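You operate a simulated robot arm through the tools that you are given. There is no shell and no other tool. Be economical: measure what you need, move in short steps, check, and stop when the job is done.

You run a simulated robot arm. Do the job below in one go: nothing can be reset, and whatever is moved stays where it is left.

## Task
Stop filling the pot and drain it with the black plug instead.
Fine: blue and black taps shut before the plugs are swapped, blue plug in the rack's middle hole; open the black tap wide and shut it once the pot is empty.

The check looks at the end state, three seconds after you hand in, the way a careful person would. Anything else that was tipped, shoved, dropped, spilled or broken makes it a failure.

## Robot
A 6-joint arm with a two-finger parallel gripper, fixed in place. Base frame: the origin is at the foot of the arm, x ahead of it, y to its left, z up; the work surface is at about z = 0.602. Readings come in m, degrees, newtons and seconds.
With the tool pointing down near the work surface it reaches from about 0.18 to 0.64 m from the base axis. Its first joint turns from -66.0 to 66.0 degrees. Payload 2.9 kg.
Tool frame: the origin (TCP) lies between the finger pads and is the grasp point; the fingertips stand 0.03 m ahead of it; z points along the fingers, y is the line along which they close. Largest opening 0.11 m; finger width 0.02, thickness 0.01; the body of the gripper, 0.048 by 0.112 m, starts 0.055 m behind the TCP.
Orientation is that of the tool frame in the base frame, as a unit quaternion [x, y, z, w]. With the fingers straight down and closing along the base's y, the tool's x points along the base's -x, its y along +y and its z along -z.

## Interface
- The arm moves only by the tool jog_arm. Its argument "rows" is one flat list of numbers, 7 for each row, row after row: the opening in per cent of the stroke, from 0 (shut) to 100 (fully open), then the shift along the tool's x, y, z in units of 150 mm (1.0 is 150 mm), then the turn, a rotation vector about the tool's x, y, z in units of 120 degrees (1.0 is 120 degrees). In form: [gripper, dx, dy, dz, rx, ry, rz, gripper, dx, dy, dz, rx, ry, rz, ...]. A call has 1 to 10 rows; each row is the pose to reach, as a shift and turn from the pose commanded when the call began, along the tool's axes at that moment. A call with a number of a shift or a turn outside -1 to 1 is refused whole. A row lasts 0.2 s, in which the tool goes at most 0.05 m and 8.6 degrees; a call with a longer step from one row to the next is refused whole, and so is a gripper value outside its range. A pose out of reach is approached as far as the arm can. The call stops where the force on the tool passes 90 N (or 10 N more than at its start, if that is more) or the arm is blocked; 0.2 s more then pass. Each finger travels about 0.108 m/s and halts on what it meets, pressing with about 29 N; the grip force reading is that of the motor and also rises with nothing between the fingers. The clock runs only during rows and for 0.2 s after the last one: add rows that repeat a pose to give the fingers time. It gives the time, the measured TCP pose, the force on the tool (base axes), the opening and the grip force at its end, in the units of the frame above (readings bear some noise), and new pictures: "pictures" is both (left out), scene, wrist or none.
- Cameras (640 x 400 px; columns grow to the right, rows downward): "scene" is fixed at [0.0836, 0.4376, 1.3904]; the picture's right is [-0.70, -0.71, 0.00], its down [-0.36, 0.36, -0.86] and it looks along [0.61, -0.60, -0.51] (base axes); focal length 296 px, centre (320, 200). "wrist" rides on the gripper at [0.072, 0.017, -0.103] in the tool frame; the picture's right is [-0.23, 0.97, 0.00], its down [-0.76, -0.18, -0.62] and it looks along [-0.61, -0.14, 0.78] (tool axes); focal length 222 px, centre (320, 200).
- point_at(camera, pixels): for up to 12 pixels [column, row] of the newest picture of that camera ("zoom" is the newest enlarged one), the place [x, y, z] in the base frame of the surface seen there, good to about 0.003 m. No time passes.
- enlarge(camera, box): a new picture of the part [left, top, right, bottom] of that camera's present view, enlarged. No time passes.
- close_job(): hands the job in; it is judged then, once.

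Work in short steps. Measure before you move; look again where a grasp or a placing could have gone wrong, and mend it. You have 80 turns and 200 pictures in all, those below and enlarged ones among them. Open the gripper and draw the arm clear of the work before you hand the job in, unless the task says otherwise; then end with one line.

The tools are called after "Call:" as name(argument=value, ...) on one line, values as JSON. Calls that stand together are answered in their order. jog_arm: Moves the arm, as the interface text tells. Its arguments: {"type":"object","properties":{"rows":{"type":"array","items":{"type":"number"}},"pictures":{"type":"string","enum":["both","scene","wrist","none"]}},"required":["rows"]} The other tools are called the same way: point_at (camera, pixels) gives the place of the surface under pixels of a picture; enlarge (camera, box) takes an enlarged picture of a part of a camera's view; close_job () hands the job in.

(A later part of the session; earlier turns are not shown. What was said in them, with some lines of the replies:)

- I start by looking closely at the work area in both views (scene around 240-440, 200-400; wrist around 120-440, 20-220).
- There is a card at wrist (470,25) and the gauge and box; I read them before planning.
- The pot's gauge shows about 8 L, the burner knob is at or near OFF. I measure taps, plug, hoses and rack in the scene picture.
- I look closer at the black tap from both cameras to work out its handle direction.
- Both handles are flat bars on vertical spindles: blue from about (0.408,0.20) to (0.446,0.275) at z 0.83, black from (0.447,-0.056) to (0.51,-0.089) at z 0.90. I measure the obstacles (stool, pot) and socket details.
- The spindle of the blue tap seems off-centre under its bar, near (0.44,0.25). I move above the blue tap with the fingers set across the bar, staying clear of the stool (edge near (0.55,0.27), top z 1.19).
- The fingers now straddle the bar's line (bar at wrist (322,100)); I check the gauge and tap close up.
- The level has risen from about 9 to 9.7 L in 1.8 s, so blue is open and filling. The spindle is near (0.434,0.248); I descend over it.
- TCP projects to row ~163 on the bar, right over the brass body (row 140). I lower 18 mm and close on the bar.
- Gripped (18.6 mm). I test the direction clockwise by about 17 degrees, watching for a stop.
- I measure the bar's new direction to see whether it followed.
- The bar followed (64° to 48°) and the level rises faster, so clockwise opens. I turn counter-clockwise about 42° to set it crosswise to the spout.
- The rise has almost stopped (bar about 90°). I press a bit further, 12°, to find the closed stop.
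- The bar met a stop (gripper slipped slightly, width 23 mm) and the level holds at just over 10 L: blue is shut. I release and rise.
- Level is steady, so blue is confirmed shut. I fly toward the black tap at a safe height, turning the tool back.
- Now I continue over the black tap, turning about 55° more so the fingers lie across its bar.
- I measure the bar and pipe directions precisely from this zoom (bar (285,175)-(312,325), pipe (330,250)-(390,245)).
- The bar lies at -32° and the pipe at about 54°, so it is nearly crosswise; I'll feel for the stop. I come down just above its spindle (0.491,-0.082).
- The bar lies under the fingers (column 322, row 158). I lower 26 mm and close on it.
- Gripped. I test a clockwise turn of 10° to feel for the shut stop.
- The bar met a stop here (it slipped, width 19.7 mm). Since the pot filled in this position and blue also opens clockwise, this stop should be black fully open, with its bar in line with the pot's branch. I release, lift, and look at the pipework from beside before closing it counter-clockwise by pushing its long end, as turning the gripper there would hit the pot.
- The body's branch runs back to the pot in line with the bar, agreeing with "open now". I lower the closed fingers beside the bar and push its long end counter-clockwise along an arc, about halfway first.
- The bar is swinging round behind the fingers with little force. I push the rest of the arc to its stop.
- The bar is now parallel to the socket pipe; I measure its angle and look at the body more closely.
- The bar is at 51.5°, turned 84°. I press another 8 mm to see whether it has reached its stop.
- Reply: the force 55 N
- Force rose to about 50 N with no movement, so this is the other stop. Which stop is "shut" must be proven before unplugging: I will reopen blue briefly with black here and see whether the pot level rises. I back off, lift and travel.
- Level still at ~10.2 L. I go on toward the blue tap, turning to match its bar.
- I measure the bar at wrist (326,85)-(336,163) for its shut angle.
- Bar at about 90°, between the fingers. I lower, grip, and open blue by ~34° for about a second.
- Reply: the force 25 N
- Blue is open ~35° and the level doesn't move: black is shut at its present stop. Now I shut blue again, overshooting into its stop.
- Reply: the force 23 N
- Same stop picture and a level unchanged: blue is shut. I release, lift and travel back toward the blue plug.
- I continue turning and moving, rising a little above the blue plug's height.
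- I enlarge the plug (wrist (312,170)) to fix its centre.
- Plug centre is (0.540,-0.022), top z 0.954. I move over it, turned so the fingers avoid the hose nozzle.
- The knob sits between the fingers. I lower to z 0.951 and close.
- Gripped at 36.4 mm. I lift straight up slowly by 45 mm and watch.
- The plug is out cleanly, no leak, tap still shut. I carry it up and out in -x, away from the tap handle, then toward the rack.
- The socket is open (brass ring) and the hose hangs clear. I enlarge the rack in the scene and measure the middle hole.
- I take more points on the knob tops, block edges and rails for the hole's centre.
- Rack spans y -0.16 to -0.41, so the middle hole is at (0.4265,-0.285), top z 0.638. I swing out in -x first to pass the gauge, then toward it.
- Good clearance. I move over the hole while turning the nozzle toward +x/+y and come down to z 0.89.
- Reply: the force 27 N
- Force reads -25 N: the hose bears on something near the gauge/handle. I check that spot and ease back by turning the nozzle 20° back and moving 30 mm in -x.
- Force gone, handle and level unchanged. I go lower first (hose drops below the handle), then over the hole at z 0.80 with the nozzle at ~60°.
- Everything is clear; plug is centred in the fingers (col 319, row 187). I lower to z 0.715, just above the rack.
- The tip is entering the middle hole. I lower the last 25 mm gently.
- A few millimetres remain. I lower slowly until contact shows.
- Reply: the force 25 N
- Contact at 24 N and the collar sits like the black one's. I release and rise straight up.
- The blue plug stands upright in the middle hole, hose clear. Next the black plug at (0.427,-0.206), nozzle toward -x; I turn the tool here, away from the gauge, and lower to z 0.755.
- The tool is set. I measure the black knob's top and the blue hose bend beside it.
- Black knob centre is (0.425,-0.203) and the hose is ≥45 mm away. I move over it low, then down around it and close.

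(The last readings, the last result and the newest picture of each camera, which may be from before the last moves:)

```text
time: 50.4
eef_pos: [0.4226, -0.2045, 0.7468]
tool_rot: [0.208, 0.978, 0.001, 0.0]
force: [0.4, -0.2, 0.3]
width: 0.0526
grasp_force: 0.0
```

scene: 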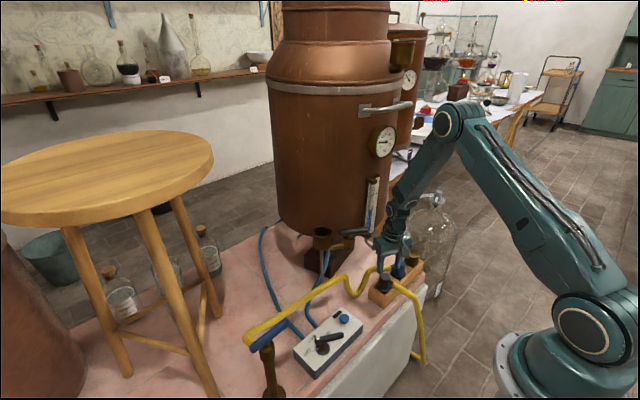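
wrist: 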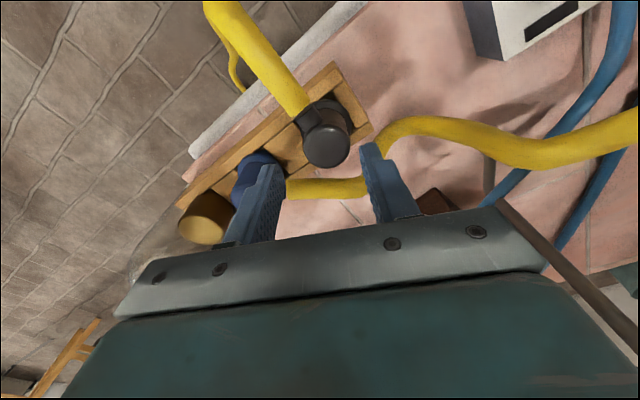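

Knob is at (326,146), 4.5 mm off along the closing axis; I correct, descend and grip.

Call:
jog_arm(rows=[48, 0, 0.03, 0.1, 0, 0, 0, 48, 0, 0.03, 0.25, 0, 0, 0, 48, 0, 0.03, 0.39, 0, 0, 0, 20, 0, 0.03, 0.39, 0, 0, 0, 0, 0, 0.03, 0.39, 0, 0, 0, 0, 0, 0.03, 0.39, 0, 0, 0])

Call:
enlarge(camera="scene", box=[350, 230, 450, 310])

```text
time: 51.8
eef_pos: [0.424, -0.1977, 0.6861]
tool_rot: [0.206, 0.978, 0.001, 0.0]
force: [-0.6, -0.4, -0.2]
width: 0.0366
grasp_force: 28.9
```

scene: 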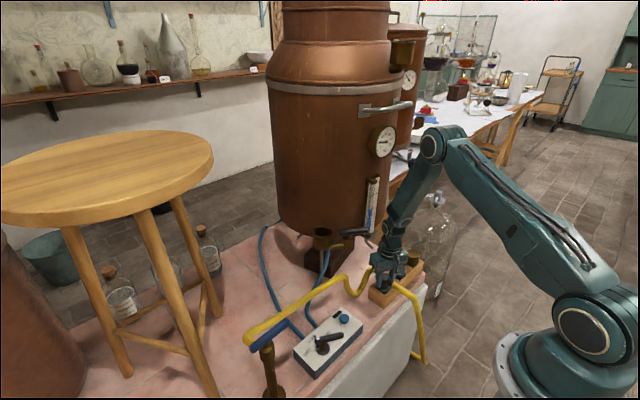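
wrist: 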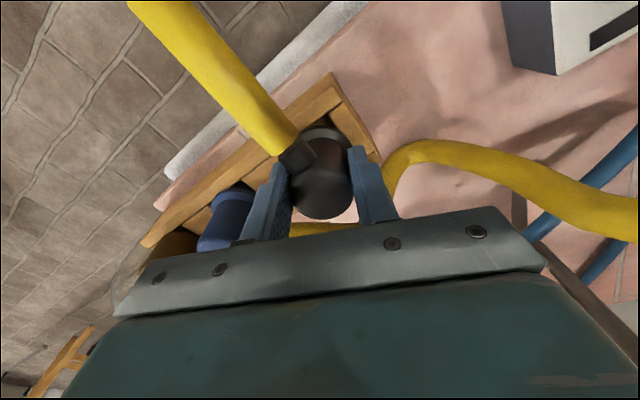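

```text
5.00 times, centred on (400, 270) of scene
```

zoom: 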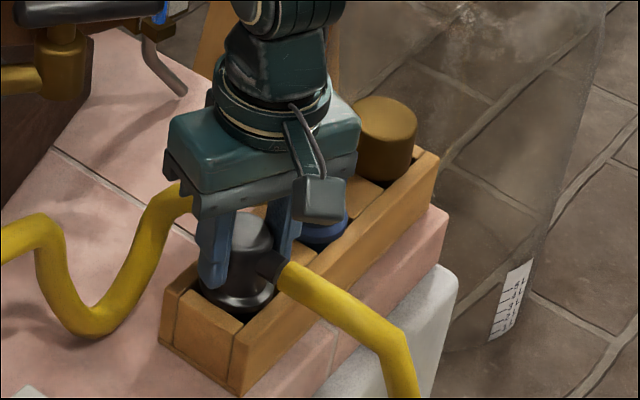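

Gripped (36.6 mm). I lift it out straight, then back off in -x while rising.

Call:
jog_arm(rows=[0, 0, 0, -0.08, 0, 0, 0, 0, 0, 0, -0.2, 0, 0, 0, 0, 0, 0, -0.36, 0, 0, 0, 0, 0.18, -0.08, -0.5, 0, 0, 0, 0, 0.37, -0.16, -0.75, 0, 0, 0, 0, 0.37, -0.16, -1.0, 0, 0, 0])

```text
time: 53.2
eef_pos: [0.3638, -0.199, 0.8355]
tool_rot: [0.207, 0.978, 0.0, 0.0]
force: [0.4, 0.7, -0.8]
width: 0.0368
grasp_force: 29.1
```

scene: 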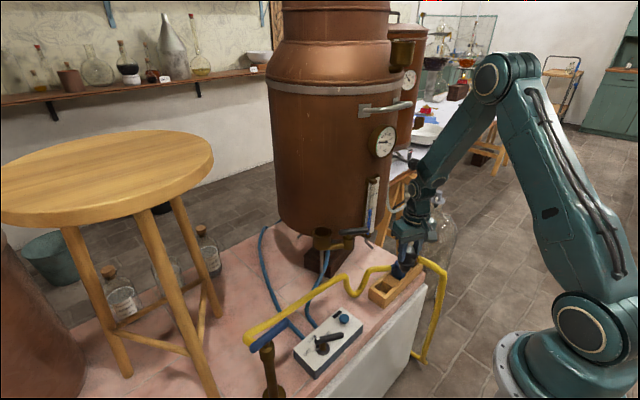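
wrist: 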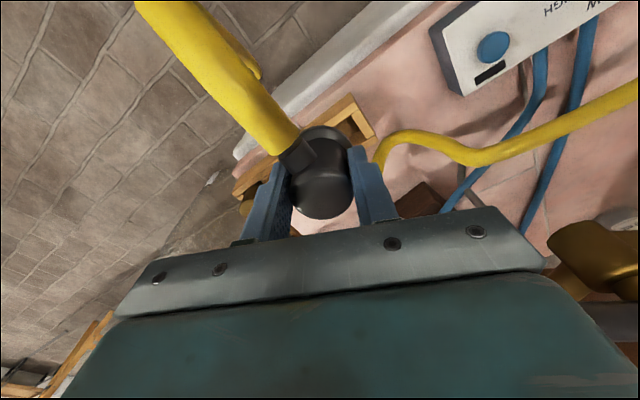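

Black plug is free with the hose trailing. I rise and carry it toward the socket, on the robot side of the tap.

Call:
jog_arm(rows=[0, 0, 0, -0.3, 0, 0, 0, 0, 0, 0, -0.6, 0, 0, 0, 0, 0, 0.1, -0.85, 0, 0, 0, 0, 0.1, 0.35, -1.0, 0, 0, 0, 0, 0.2, 0.6, -1.0, 0, 0, 0.05, 0, 0.339, 0.863, -1.0, 0, 0, 0.1])

```text
time: 54.6
eef_pos: [0.3694, -0.0584, 0.9843]
tool_rot: [0.309, 0.951, 0.0, 0.0]
force: [1.7, 1.1, -1.7]
width: 0.0367
grasp_force: 29.3
```

scene: 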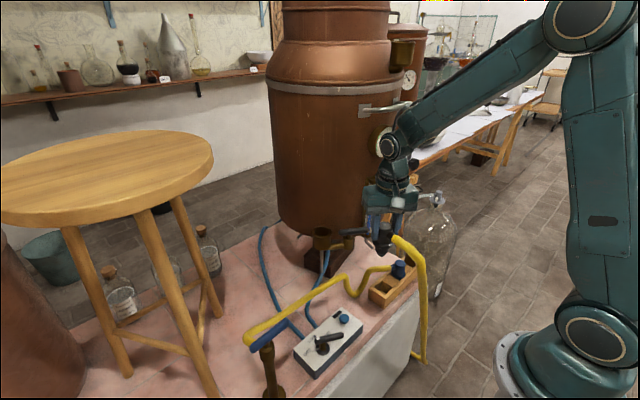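
wrist: 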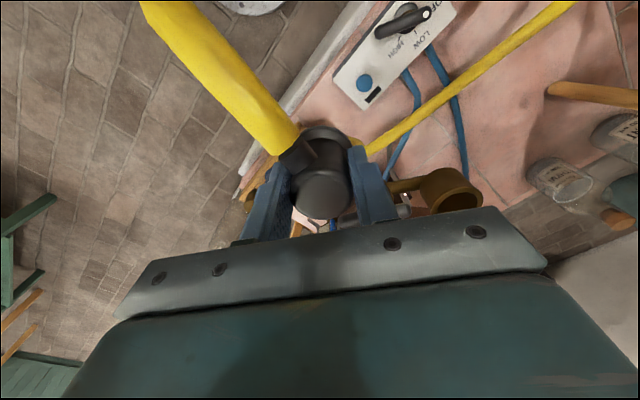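

Socket visible at wrist (450,185). I bring the plug over it at z 1.01, turning the nozzle a bit further from the tap handle.

Call:
jog_arm(rows=[0, 0, 0.05, -0.17, 0, 0, 0.03, 0, -0.19, 0.25, -0.17, 0, 0, 0.06, 0, -0.39, 0.46, -0.17, 0, 0, 0.09, 0, -0.59, 0.67, -0.17, 0, 0, 0.12, 0, -0.781, 0.876, -0.17, 0, 0, 0.135, 0, -0.781, 0.876, -0.17, 0, 0, 0.135])

Call:
enlarge(camera="scene", box=[280, 180, 400, 280])

```text
time: 56.0
eef_pos: [0.544, -0.022, 1.0115]
tool_rot: [0.44, 0.898, 0.0, 0.001]
force: [0.8, -0.9, -0.9]
width: 0.0365
grasp_force: 29.7
```

scene: 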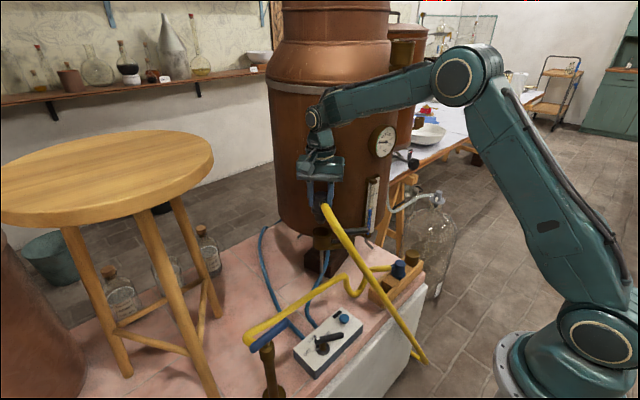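
wrist: 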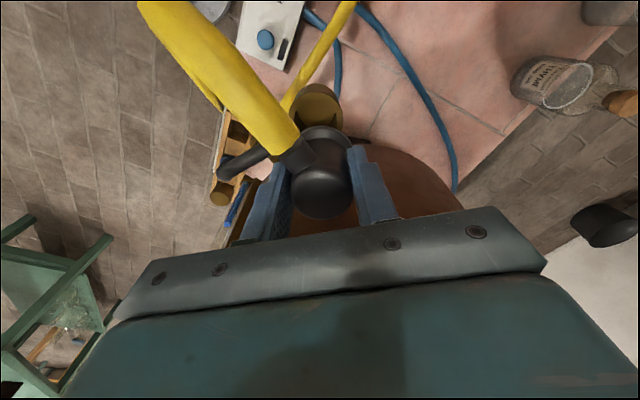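

```text
4.00 times, centred on (340, 230) of scene
```

zoom: 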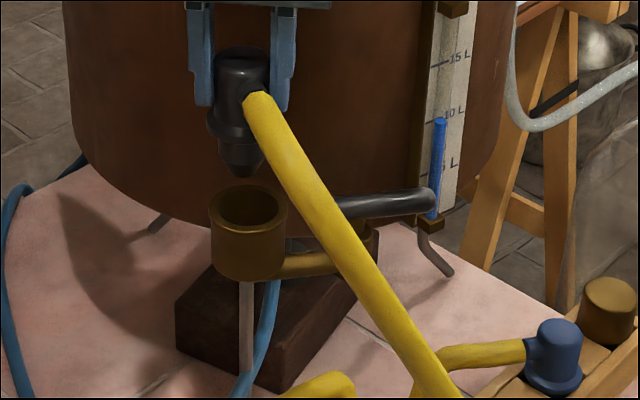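

The plug hangs over the socket. The black hose slants past the tap handle, so I measure where it runs before seating.

Call:
point_at(camera="zoom", pixels=[[262, 105], [285, 150], [310, 195], [335, 235], [360, 275], [390, 325], [420, 370], [400, 205], [360, 208]])

Call:
point_at(camera="scene", pixels=[[380, 290], [400, 322], [418, 352], [425, 360]])

```text
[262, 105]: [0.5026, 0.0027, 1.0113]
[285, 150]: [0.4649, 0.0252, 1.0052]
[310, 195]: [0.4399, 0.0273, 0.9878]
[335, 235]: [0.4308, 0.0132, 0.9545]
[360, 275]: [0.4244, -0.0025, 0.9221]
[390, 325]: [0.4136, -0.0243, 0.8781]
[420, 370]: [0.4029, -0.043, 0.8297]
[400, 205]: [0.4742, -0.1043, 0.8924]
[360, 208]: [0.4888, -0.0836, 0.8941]
```

```text
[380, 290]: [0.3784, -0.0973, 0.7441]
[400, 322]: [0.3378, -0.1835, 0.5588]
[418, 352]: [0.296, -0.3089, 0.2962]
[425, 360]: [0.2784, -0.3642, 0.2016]
```

The hose leaves toward (0.44,0.03) and turns down clear of the handle's sweep. I lower the plug into the socket.

Call:
jog_arm(rows=[0, 0.012, 0, 0.1, 0, 0, 0, 0, 0.012, 0, 0.2, 0, 0, 0, 0, 0.012, 0, 0.28, 0, 0, 0, 0, 0.012, 0, 0.34, 0, 0, 0], pictures="none")

Call:
enlarge(camera="scene", box=[290, 190, 370, 250])

```text
time: 57.0
eef_pos: [0.5415, -0.0204, 0.9622]
tool_rot: [0.439, 0.899, -0.001, 0.0]
force: [-6.4, 0.5, 1.5]
width: 0.0365
grasp_force: 29.1
```

```text
6.67 times, centred on (330, 220) of scene
```

zoom: 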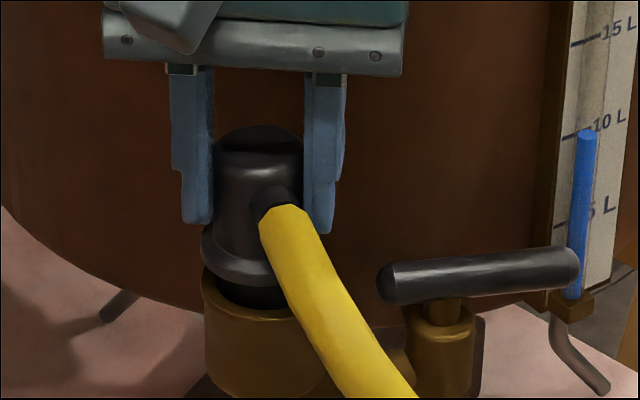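

It is sliding in. I press the remaining ~12 mm until it seats.

Call:
jog_arm(rows=[0, 0, 0, 0.04, 0, 0, 0, 0, 0, 0, 0.08, 0, 0, 0, 0, 0, 0, 0.1, 0, 0, 0], pictures="none")

Call:
enlarge(camera="scene", box=[290, 190, 370, 250])

```text
time: 57.8
eef_pos: [0.5413, -0.019, 0.9479]
tool_rot: [0.439, 0.898, 0.001, 0.001]
force: [-14.4, 2.1, 22.4]
width: 0.0369
grasp_force: 28.9
```

```text
6.67 times, centred on (330, 220) of scene
```

zoom: 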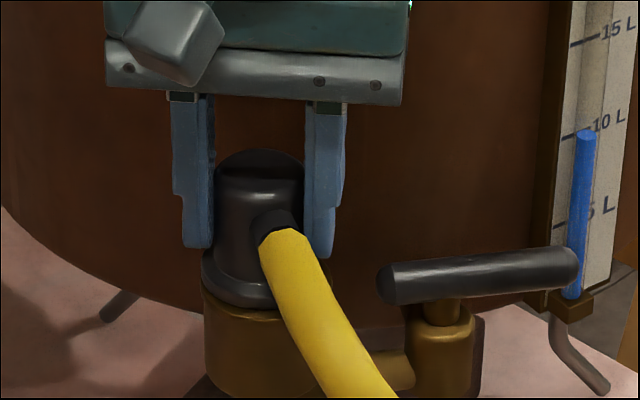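

Seated: collar flush on the rim, 22 N. I release and lift.

Call:
jog_arm(rows=[45, 0, 0, 0, 0, 0, 0, 55, 0, 0, 0, 0, 0, 0, 55, 0, 0, -0.2, 0, 0, 0, 55, 0, 0, -0.45, 0, 0, 0, 55, 0, 0, -0.7, 0, 0, 0])

Call:
enlarge(camera="scene", box=[290, 190, 450, 390])

Call:
enlarge(camera="scene", box=[390, 320, 450, 380])

```text
time: 59.0
eef_pos: [0.5433, -0.0199, 1.0499]
tool_rot: [0.439, 0.898, 0.0, 0.0]
force: [0.0, -0.7, 0.1]
width: 0.0605
grasp_force: 0.2
```

scene: 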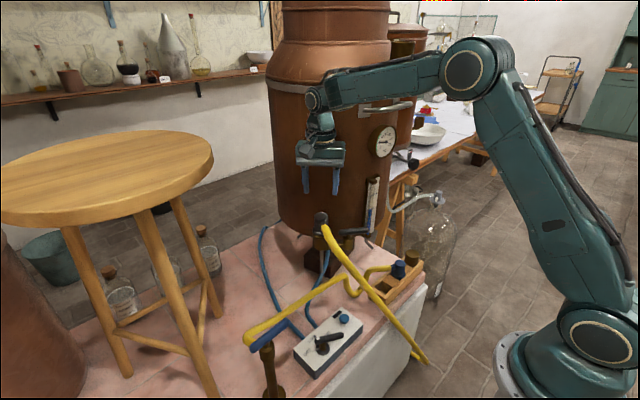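
wrist: 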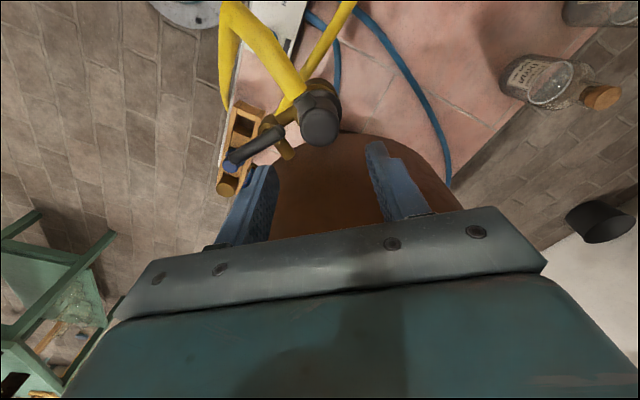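

```text
2.00 times, centred on (370, 290) of scene
```

zoom: 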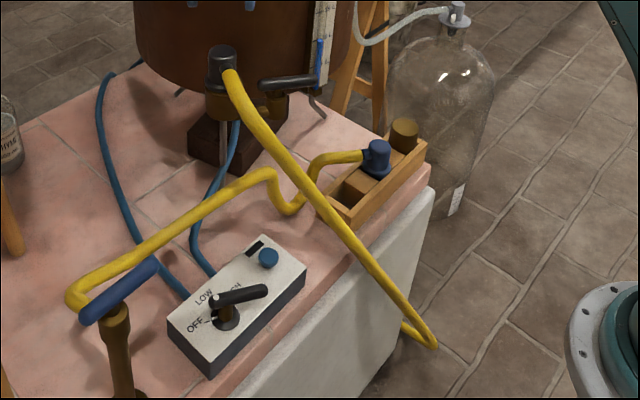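

```text
6.67 times, centred on (420, 350) of scene
```

zoom: 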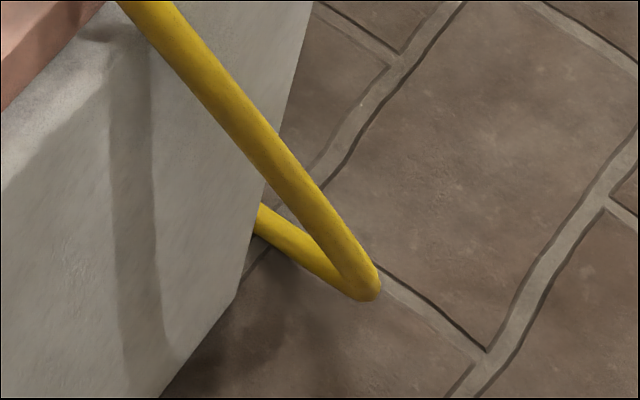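

Black plug seated, everything else in order. To open the tap clockwise without hitting the pot or gauge, I'll push the bar's short end; I move closed fingers to its -x/+y side at (0.477,-0.049).

Call:
jog_arm(rows=[30, 0.05, -0.2, 0, 0, 0, -0.05, 0, 0.116, -0.466, 0, 0, 0, -0.1, 0, 0.116, -0.466, 0, 0, 0, -0.1, 0, 0.116, -0.466, 0.3, 0, 0, -0.1, 0, 0.116, -0.466, 0.55, 0, 0, -0.1])

Call:
enlarge(camera="wrist", box=[230, 60, 430, 220])

Call:
enlarge(camera="scene", box=[290, 190, 400, 270])

```text
time: 60.2
eef_pos: [0.4782, -0.0482, 0.9689]
tool_rot: [0.342, 0.94, 0.0, 0.0]
force: [0.0, 0.2, -0.7]
width: 0.0
grasp_force: 29.2
```

scene: 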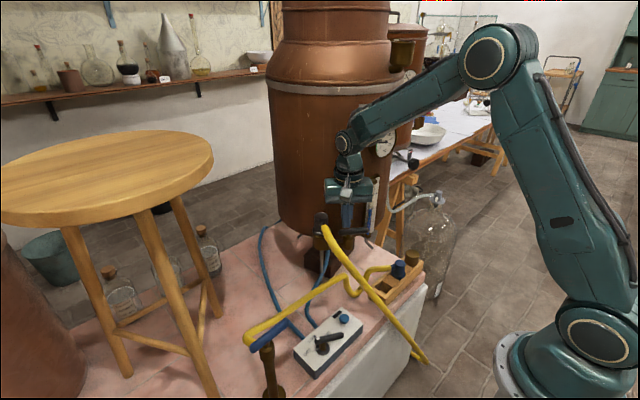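
wrist: 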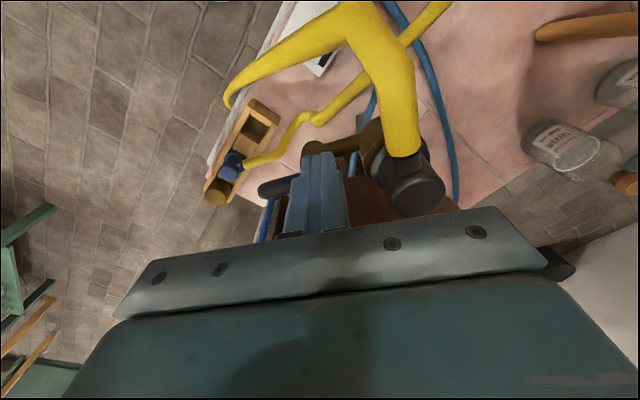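

```text
2.50 times, centred on (330, 140) of wrist
```

zoom: 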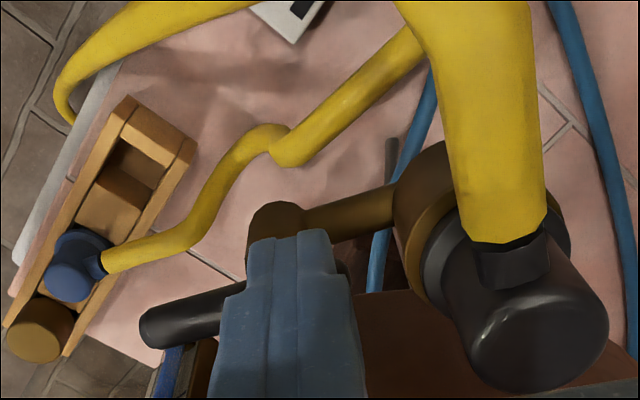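

```text
5.00 times, centred on (345, 230) of scene
```

zoom: 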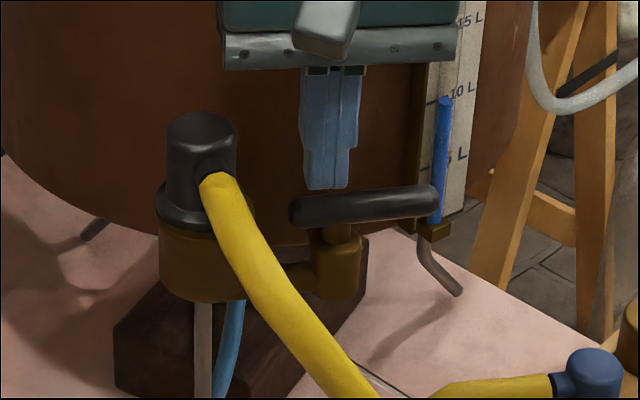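

The closed fingers hang beside the short end with ~13 mm clearance. I lower and push it clockwise about halfway.

Call:
jog_arm(rows=[0, 0, 0, 0.18, 0, 0, 0, 0, 0, 0, 0.333, 0, 0, 0, 0, -0.086, -0.005, 0.333, 0, 0, 0, 0, -0.106, 0.021, 0.333, 0, 0, 0, 0, -0.132, 0.043, 0.333, 0, 0, 0, 0, -0.162, 0.061, 0.333, 0, 0, 0, 0, -0.197, 0.073, 0.333, 0, 0, 0])

Call:
enlarge(camera="scene", box=[290, 190, 400, 270])

```text
time: 61.8
eef_pos: [0.5049, -0.0607, 0.9186]
tool_rot: [0.343, 0.939, -0.001, 0.0]
force: [-2.4, 2.7, 1.9]
width: 0.0
grasp_force: 29.2
```

scene: 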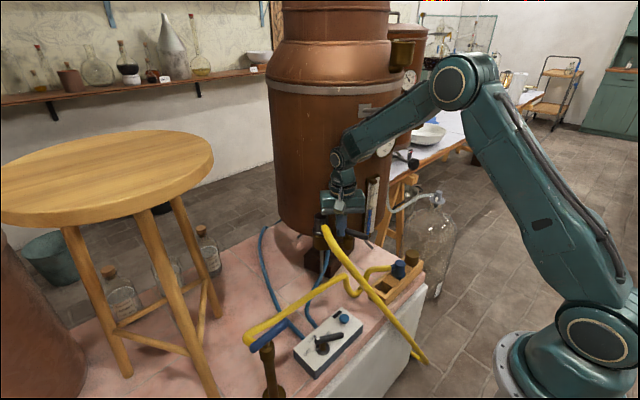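
wrist: 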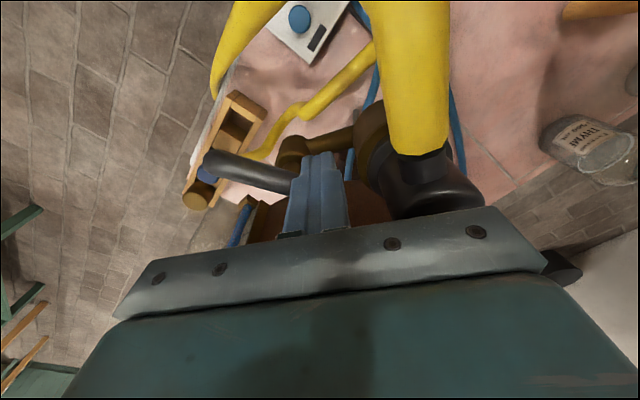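

```text
5.00 times, centred on (345, 230) of scene
```

zoom: 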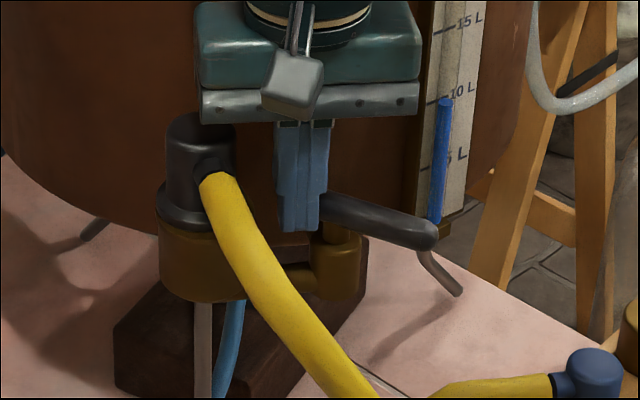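

The bar has turned about halfway with little force. I continue toward fully open.

Call:
jog_arm(rows=[0, -0.04, 0, 0, 0, 0, 0, 0, -0.083, -0.015, 0, 0, 0, 0, 0, -0.11, -0.033, 0, 0, 0, 0])

Call:
enlarge(camera="scene", box=[290, 190, 400, 270])

Call:
point_at(camera="wrist", pixels=[[225, 160], [245, 150], [260, 155], [240, 140], [250, 130], [280, 165]])

```text
time: 62.6
eef_pos: [0.5122, -0.0695, 0.9178]
tool_rot: [0.341, 0.94, 0.001, -0.003]
force: [-47.8, 40.9, 16.0]
width: 0.0
grasp_force: 29.0
```

scene: 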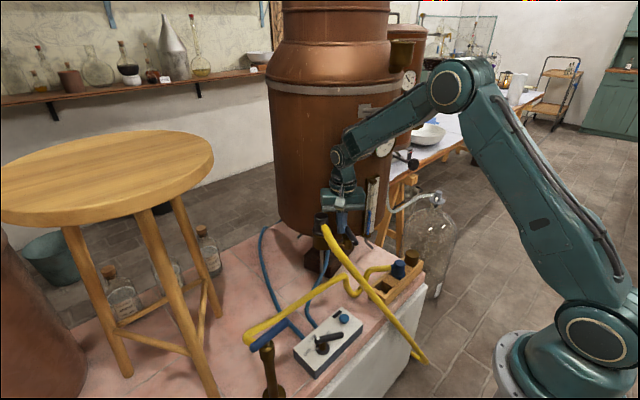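
wrist: 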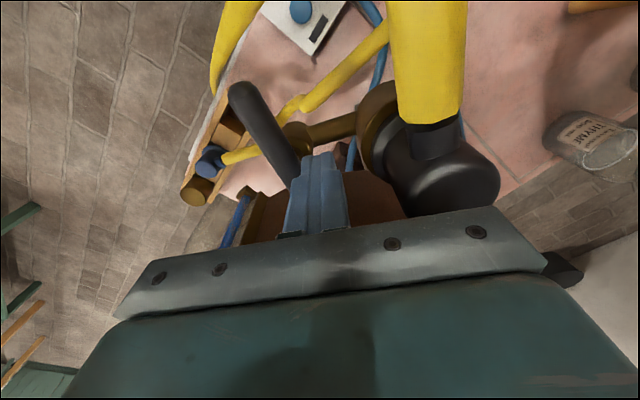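

```text
5.00 times, centred on (345, 230) of scene
```

zoom: 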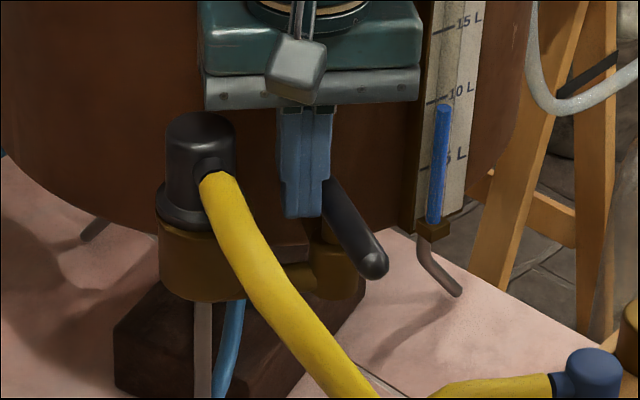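

```text
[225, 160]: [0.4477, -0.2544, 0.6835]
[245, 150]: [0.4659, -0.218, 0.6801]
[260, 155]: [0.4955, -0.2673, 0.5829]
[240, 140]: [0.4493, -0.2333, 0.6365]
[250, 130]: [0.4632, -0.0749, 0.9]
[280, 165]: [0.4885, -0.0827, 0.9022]
```

Force rose to ~63 N, probably the open stop; I check the bar's angle. The level is falling.

Call:
point_at(camera="wrist", pixels=[[240, 92], [248, 107], [258, 122], [268, 137], [278, 152], [286, 166]])

Call:
enlarge(camera="scene", box=[310, 150, 400, 250])

```text
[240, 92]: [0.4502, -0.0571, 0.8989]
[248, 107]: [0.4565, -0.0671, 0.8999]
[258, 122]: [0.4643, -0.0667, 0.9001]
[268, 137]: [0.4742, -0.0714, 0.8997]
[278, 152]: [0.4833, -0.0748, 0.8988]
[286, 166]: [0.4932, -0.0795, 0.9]
```

```text
4.00 times, centred on (355, 200) of scene
```

zoom: 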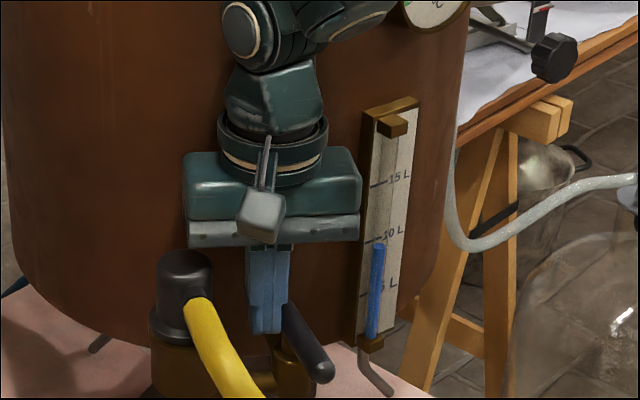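

Bar at about -28°, back at its original open stop. I ease off the pressure, moving the fingers to beside the long end, and measure the black hose there while the pot drains.

Call:
jog_arm(rows=[0, 0.05, 0.05, 0, 0, 0, 0, 0, 0.13, 0.05, 0, 0, 0, 0, 0, 0.31, 0.03, 0, 0, 0, 0, 0, 0.31, 0.03, 0, 0, 0, 0])

Call:
enlarge(camera="scene", box=[310, 180, 410, 280])

Call:
point_at(camera="scene", pixels=[[326, 230], [330, 238], [336, 248], [344, 259], [352, 269], [362, 279], [372, 289]])

```text
time: 63.6
eef_pos: [0.4826, -0.0415, 0.9185]
tool_rot: [0.343, 0.939, 0.0, 0.0]
force: [0.6, 0.1, -0.1]
width: 0.0
grasp_force: 28.8
```

scene: 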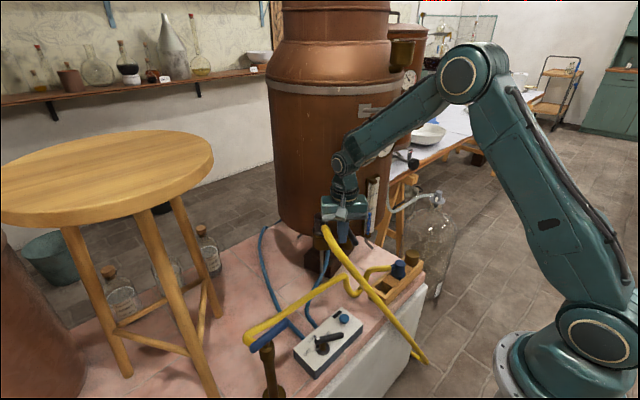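
wrist: 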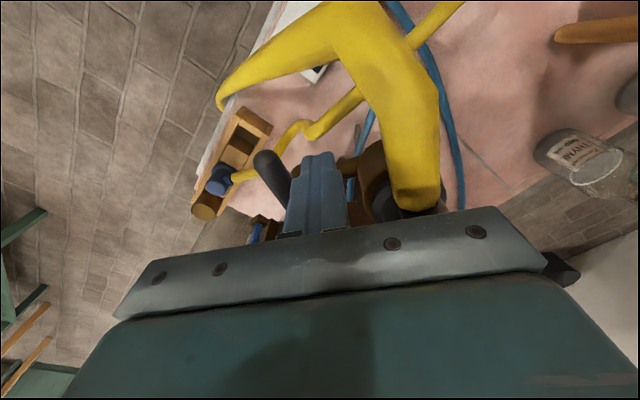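

```text
4.00 times, centred on (360, 230) of scene
```

zoom: 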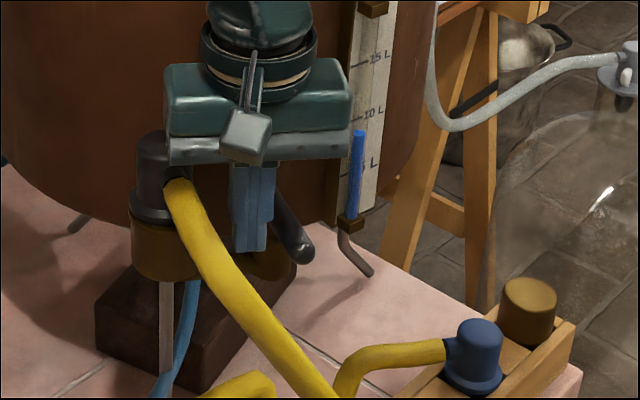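

```text
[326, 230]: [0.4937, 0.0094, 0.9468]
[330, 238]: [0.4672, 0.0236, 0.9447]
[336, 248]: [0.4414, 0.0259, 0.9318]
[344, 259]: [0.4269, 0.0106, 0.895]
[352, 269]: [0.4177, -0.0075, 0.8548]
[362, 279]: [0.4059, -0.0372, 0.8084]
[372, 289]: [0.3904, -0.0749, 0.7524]
```

Draining quickly, about 8.5 L left; hose is clear of the closing path. I wait.

Call:
jog_arm(rows=[0, 0, 0, 0, 0, 0, 0, 0, 0, 0, 0, 0, 0, 0, 0, 0, 0, 0, 0, 0, 0, 0, 0, 0, 0, 0, 0, 0, 0, 0, 0, 0, 0, 0, 0, 0, 0, 0, 0, 0, 0, 0, 0, 0, 0, 0, 0, 0, 0, 0, 0, 0, 0, 0, 0, 0, 0, 0, 0, 0, 0, 0, 0, 0, 0, 0, 0, 0, 0, 0], pictures="none")

Call:
jog_arm(rows=[0, 0, 0, 0, 0, 0, 0, 0, 0, 0, 0, 0, 0, 0, 0, 0, 0, 0, 0, 0, 0, 0, 0, 0, 0, 0, 0, 0, 0, 0, 0, 0, 0, 0, 0, 0, 0, 0, 0, 0, 0, 0, 0, 0, 0, 0, 0, 0, 0, 0, 0, 0, 0, 0, 0, 0, 0, 0, 0, 0, 0, 0, 0, 0, 0, 0, 0, 0, 0, 0], pictures="scene")

Call:
enlarge(camera="scene", box=[310, 180, 410, 280])

```text
time: 65.8
eef_pos: [0.4819, -0.0398, 0.918]
tool_rot: [0.343, 0.939, 0.0, 0.0]
force: [0.4, -0.4, 0.6]
width: 0.0
grasp_force: 28.9
```

```text
time: 68.0
eef_pos: [0.4833, -0.0417, 0.9185]
tool_rot: [0.342, 0.94, 0.0, 0.0]
force: [1.2, -0.4, -0.1]
width: 0.0001
grasp_force: 29.2
```

scene: 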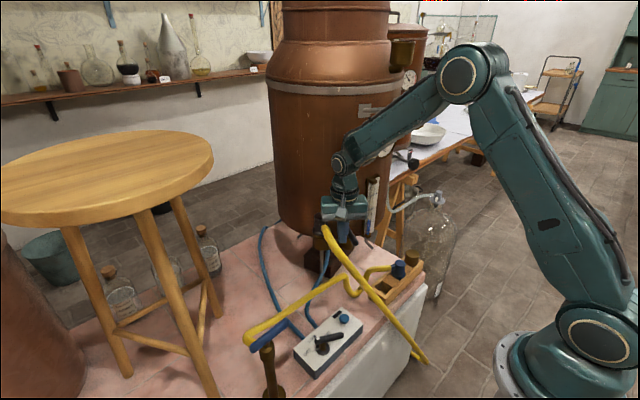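

```text
4.00 times, centred on (360, 230) of scene
```

zoom: 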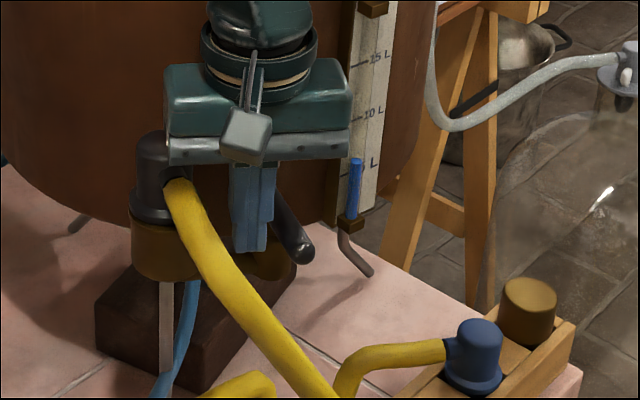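

Level has dropped to about 5 L with no leaks to be seen. I wait about 9 s more.

Call:
jog_arm(rows=[0, 0, 0, 0, 0, 0, 0, 0, 0, 0, 0, 0, 0, 0, 0, 0, 0, 0, 0, 0, 0, 0, 0, 0, 0, 0, 0, 0, 0, 0, 0, 0, 0, 0, 0, 0, 0, 0, 0, 0, 0, 0, 0, 0, 0, 0, 0, 0, 0, 0, 0, 0, 0, 0, 0, 0, 0, 0, 0, 0, 0, 0, 0, 0, 0, 0, 0, 0, 0, 0], pictures="none")

Call:
jog_arm(rows=[0, 0, 0, 0, 0, 0, 0, 0, 0, 0, 0, 0, 0, 0, 0, 0, 0, 0, 0, 0, 0, 0, 0, 0, 0, 0, 0, 0, 0, 0, 0, 0, 0, 0, 0, 0, 0, 0, 0, 0, 0, 0, 0, 0, 0, 0, 0, 0, 0, 0, 0, 0, 0, 0, 0, 0, 0, 0, 0, 0, 0, 0, 0, 0, 0, 0, 0, 0, 0, 0], pictures="none")

Call:
jog_arm(rows=[0, 0, 0, 0, 0, 0, 0, 0, 0, 0, 0, 0, 0, 0, 0, 0, 0, 0, 0, 0, 0, 0, 0, 0, 0, 0, 0, 0, 0, 0, 0, 0, 0, 0, 0, 0, 0, 0, 0, 0, 0, 0, 0, 0, 0, 0, 0, 0, 0, 0, 0, 0, 0, 0, 0, 0, 0, 0, 0, 0, 0, 0, 0, 0, 0, 0, 0, 0, 0, 0], pictures="none")

Call:
jog_arm(rows=[0, 0, 0, 0, 0, 0, 0, 0, 0, 0, 0, 0, 0, 0, 0, 0, 0, 0, 0, 0, 0, 0, 0, 0, 0, 0, 0, 0, 0, 0, 0, 0, 0, 0, 0, 0, 0, 0, 0, 0, 0, 0, 0, 0, 0, 0, 0, 0, 0, 0, 0, 0, 0, 0, 0, 0, 0, 0, 0, 0, 0, 0, 0, 0, 0, 0, 0, 0, 0, 0], pictures="none")

Call:
enlarge(camera="scene", box=[310, 180, 410, 280])

```text
time: 70.2
eef_pos: [0.4819, -0.0416, 0.9178]
tool_rot: [0.343, 0.939, 0.0, 0.0]
force: [-0.2, -0.2, 0.5]
width: 0.0
grasp_force: 28.7
```

```text
time: 72.4
eef_pos: [0.4824, -0.0426, 0.9195]
tool_rot: [0.342, 0.94, 0.001, 0.0]
force: [0.2, -0.3, 1.0]
width: 0.0
grasp_force: 29.0
```

```text
time: 74.6
eef_pos: [0.4821, -0.0404, 0.9195]
tool_rot: [0.343, 0.94, 0.0, -0.001]
force: [-0.3, 1.1, 0.6]
width: 0.0
grasp_force: 28.5
```

```text
time: 76.8
eef_pos: [0.4824, -0.042, 0.9183]
tool_rot: [0.343, 0.939, 0.0, 0.0]
force: [-0.2, 0.7, -0.1]
width: 0.0
grasp_force: 29.5
```

```text
4.00 times, centred on (360, 230) of scene
```

zoom: 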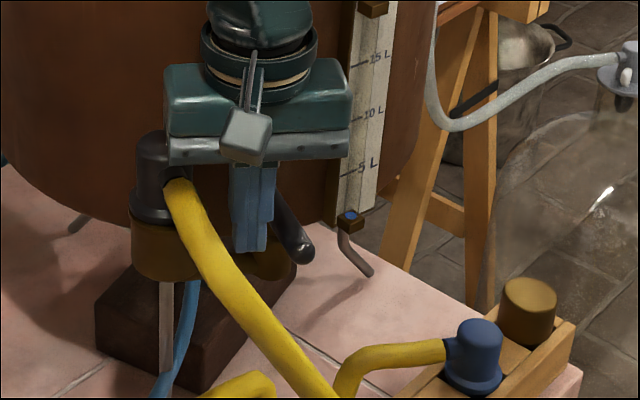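

The gauge is down to its foot. I wait 2 s more to be sure, and compare at higher zoom.

Call:
enlarge(camera="scene", box=[385, 215, 410, 245])

Call:
jog_arm(rows=[0, 0, 0, 0, 0, 0, 0, 0, 0, 0, 0, 0, 0, 0, 0, 0, 0, 0, 0, 0, 0, 0, 0, 0, 0, 0, 0, 0, 0, 0, 0, 0, 0, 0, 0, 0, 0, 0, 0, 0, 0, 0, 0, 0, 0, 0, 0, 0, 0, 0, 0, 0, 0, 0, 0, 0, 0, 0, 0, 0, 0, 0, 0, 0, 0, 0, 0, 0, 0, 0], pictures="none")

Call:
enlarge(camera="scene", box=[355, 210, 385, 250])

```text
13.33 times, centred on (398, 230) of scene
```

zoom: 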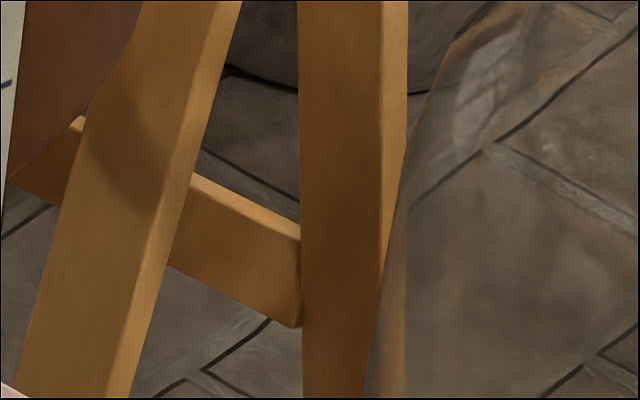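

```text
time: 79.0
eef_pos: [0.4826, -0.0403, 0.9186]
tool_rot: [0.343, 0.939, 0.0, -0.001]
force: [0.3, 0.1, -0.3]
width: 0.0
grasp_force: 28.3
```

```text
10.00 times, centred on (370, 230) of scene
```

zoom: 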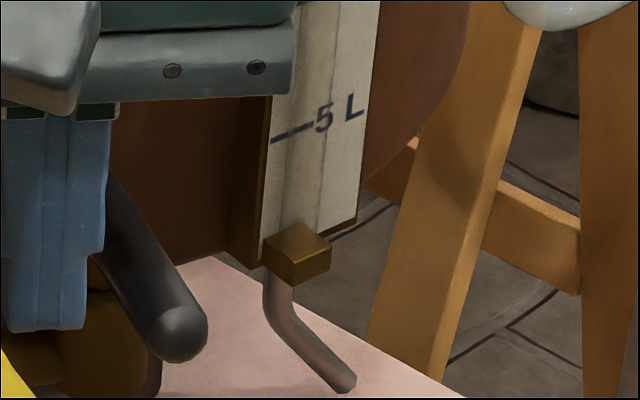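

The pot is empty. I push the long end counter-clockwise along the earlier arc to shut the black tap, pressing into the stop.

Call:
jog_arm(rows=[0, 0.089, -0.057, 0, 0, 0, 0, 0, 0.109, -0.149, 0, 0, 0, 0, 0, 0.103, -0.233, 0, 0, 0, 0, 0, 0.077, -0.312, 0, 0, 0, 0, 0, 0.03, -0.381, 0, 0, 0, 0, 0, -0.033, -0.436, 0, 0, 0, 0, 0, -0.108, -0.473, 0, 0, 0, 0, 0, -0.161, -0.486, 0, 0, 0, 0, 0, -0.214, -0.483, 0, 0, 0, 0, 0, -0.214, -0.483, 0, 0, 0, 0])

Call:
enlarge(camera="scene", box=[290, 190, 400, 270])

```text
time: 81.2
eef_pos: [0.454, -0.1142, 0.9178]
tool_rot: [0.34, 0.94, 0.001, -0.008]
force: [-29.8, 28.3, 15.7]
width: 0.0
grasp_force: 29.2
```

scene: 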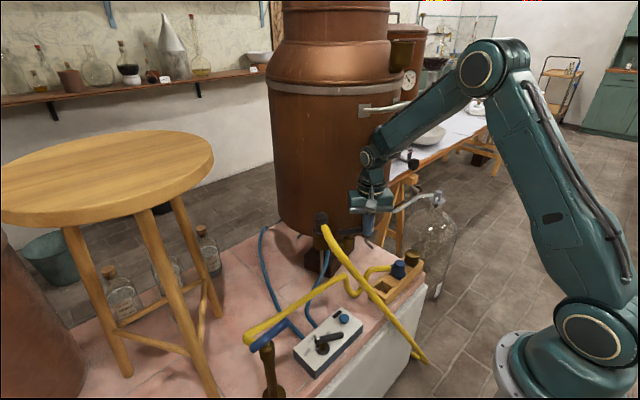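
wrist: 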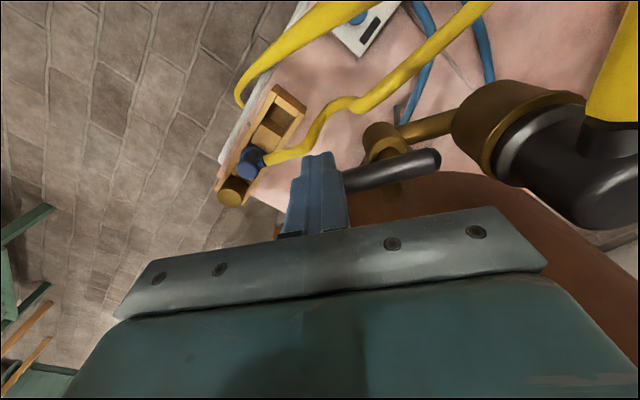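

```text
5.00 times, centred on (345, 230) of scene
```

zoom: 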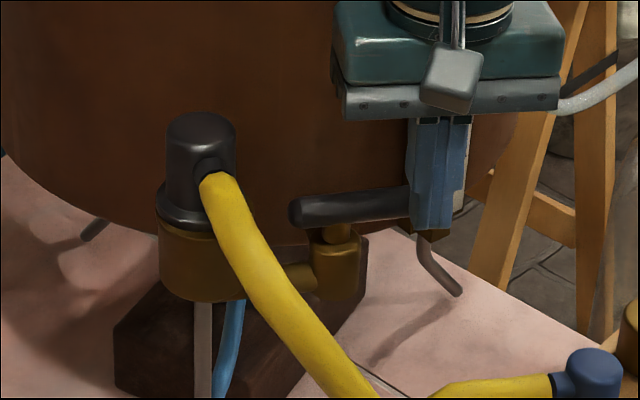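

Same picture as the earlier shut stop, 44 N against it. I back off, lift, and draw the arm clear with the gripper open.

Call:
jog_arm(rows=[0, 0.1, 0, 0, 0, 0, 0, 0, 0.15, 0, -0.2, 0, 0, 0, 20, 0.2, 0, -0.5, 0, 0, 0, 40, 0.3, 0, -0.8, 0, 0, 0, 60, 0.5, 0, -1.0, 0, 0, 0, 80, 0.75, 0, -1.0, 0, 0, 0, 80, 0.9, 0, -1.0, 0, 0, 0])

Call:
enlarge(camera="scene", box=[230, 190, 450, 390])

Call:
enlarge(camera="scene", box=[300, 170, 420, 300])

```text
time: 82.8
eef_pos: [0.3569, -0.0309, 1.0688]
tool_rot: [0.344, 0.939, 0.0, 0.0]
force: [-0.5, 0.7, 0.2]
width: 0.0882
grasp_force: 0.0
```

scene: 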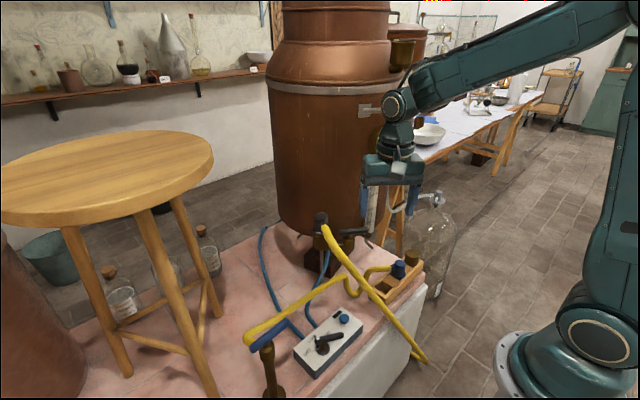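
wrist: 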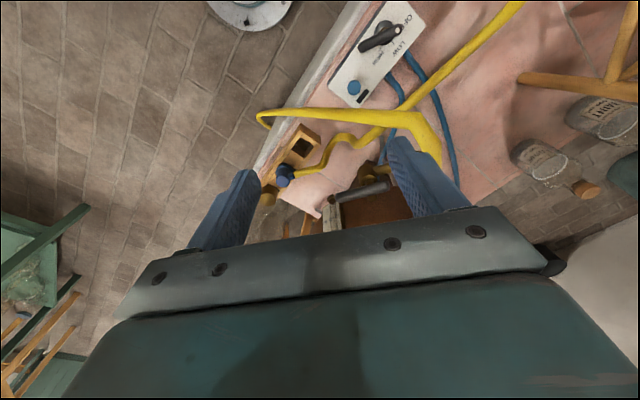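

```text
2.00 times, centred on (340, 290) of scene
```

zoom: 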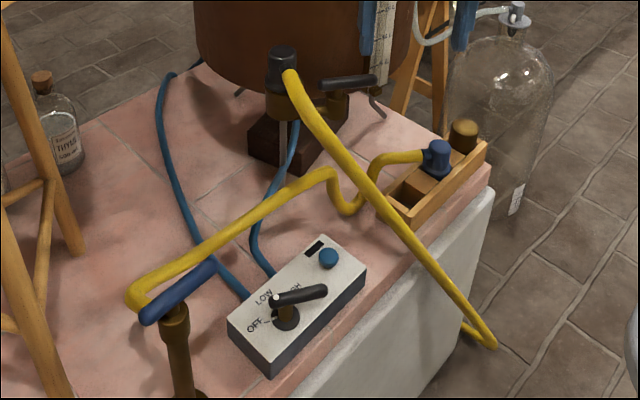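

```text
3.08 times, centred on (360, 235) of scene
```

zoom: 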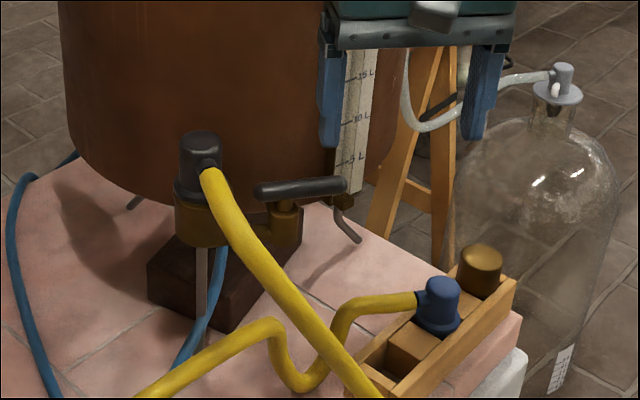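

Both taps are shut, the black plug is in the socket, the blue plug is in the middle hole, the gauge is empty and the arm is clear. I hand in.

Call:
close_job()

```text
The job is handed in.
```

The pot is drained through the black plug and empty, both taps are shut, and the blue plug is in the rack's middle hole, with nothing knocked over or spilled that I could see.
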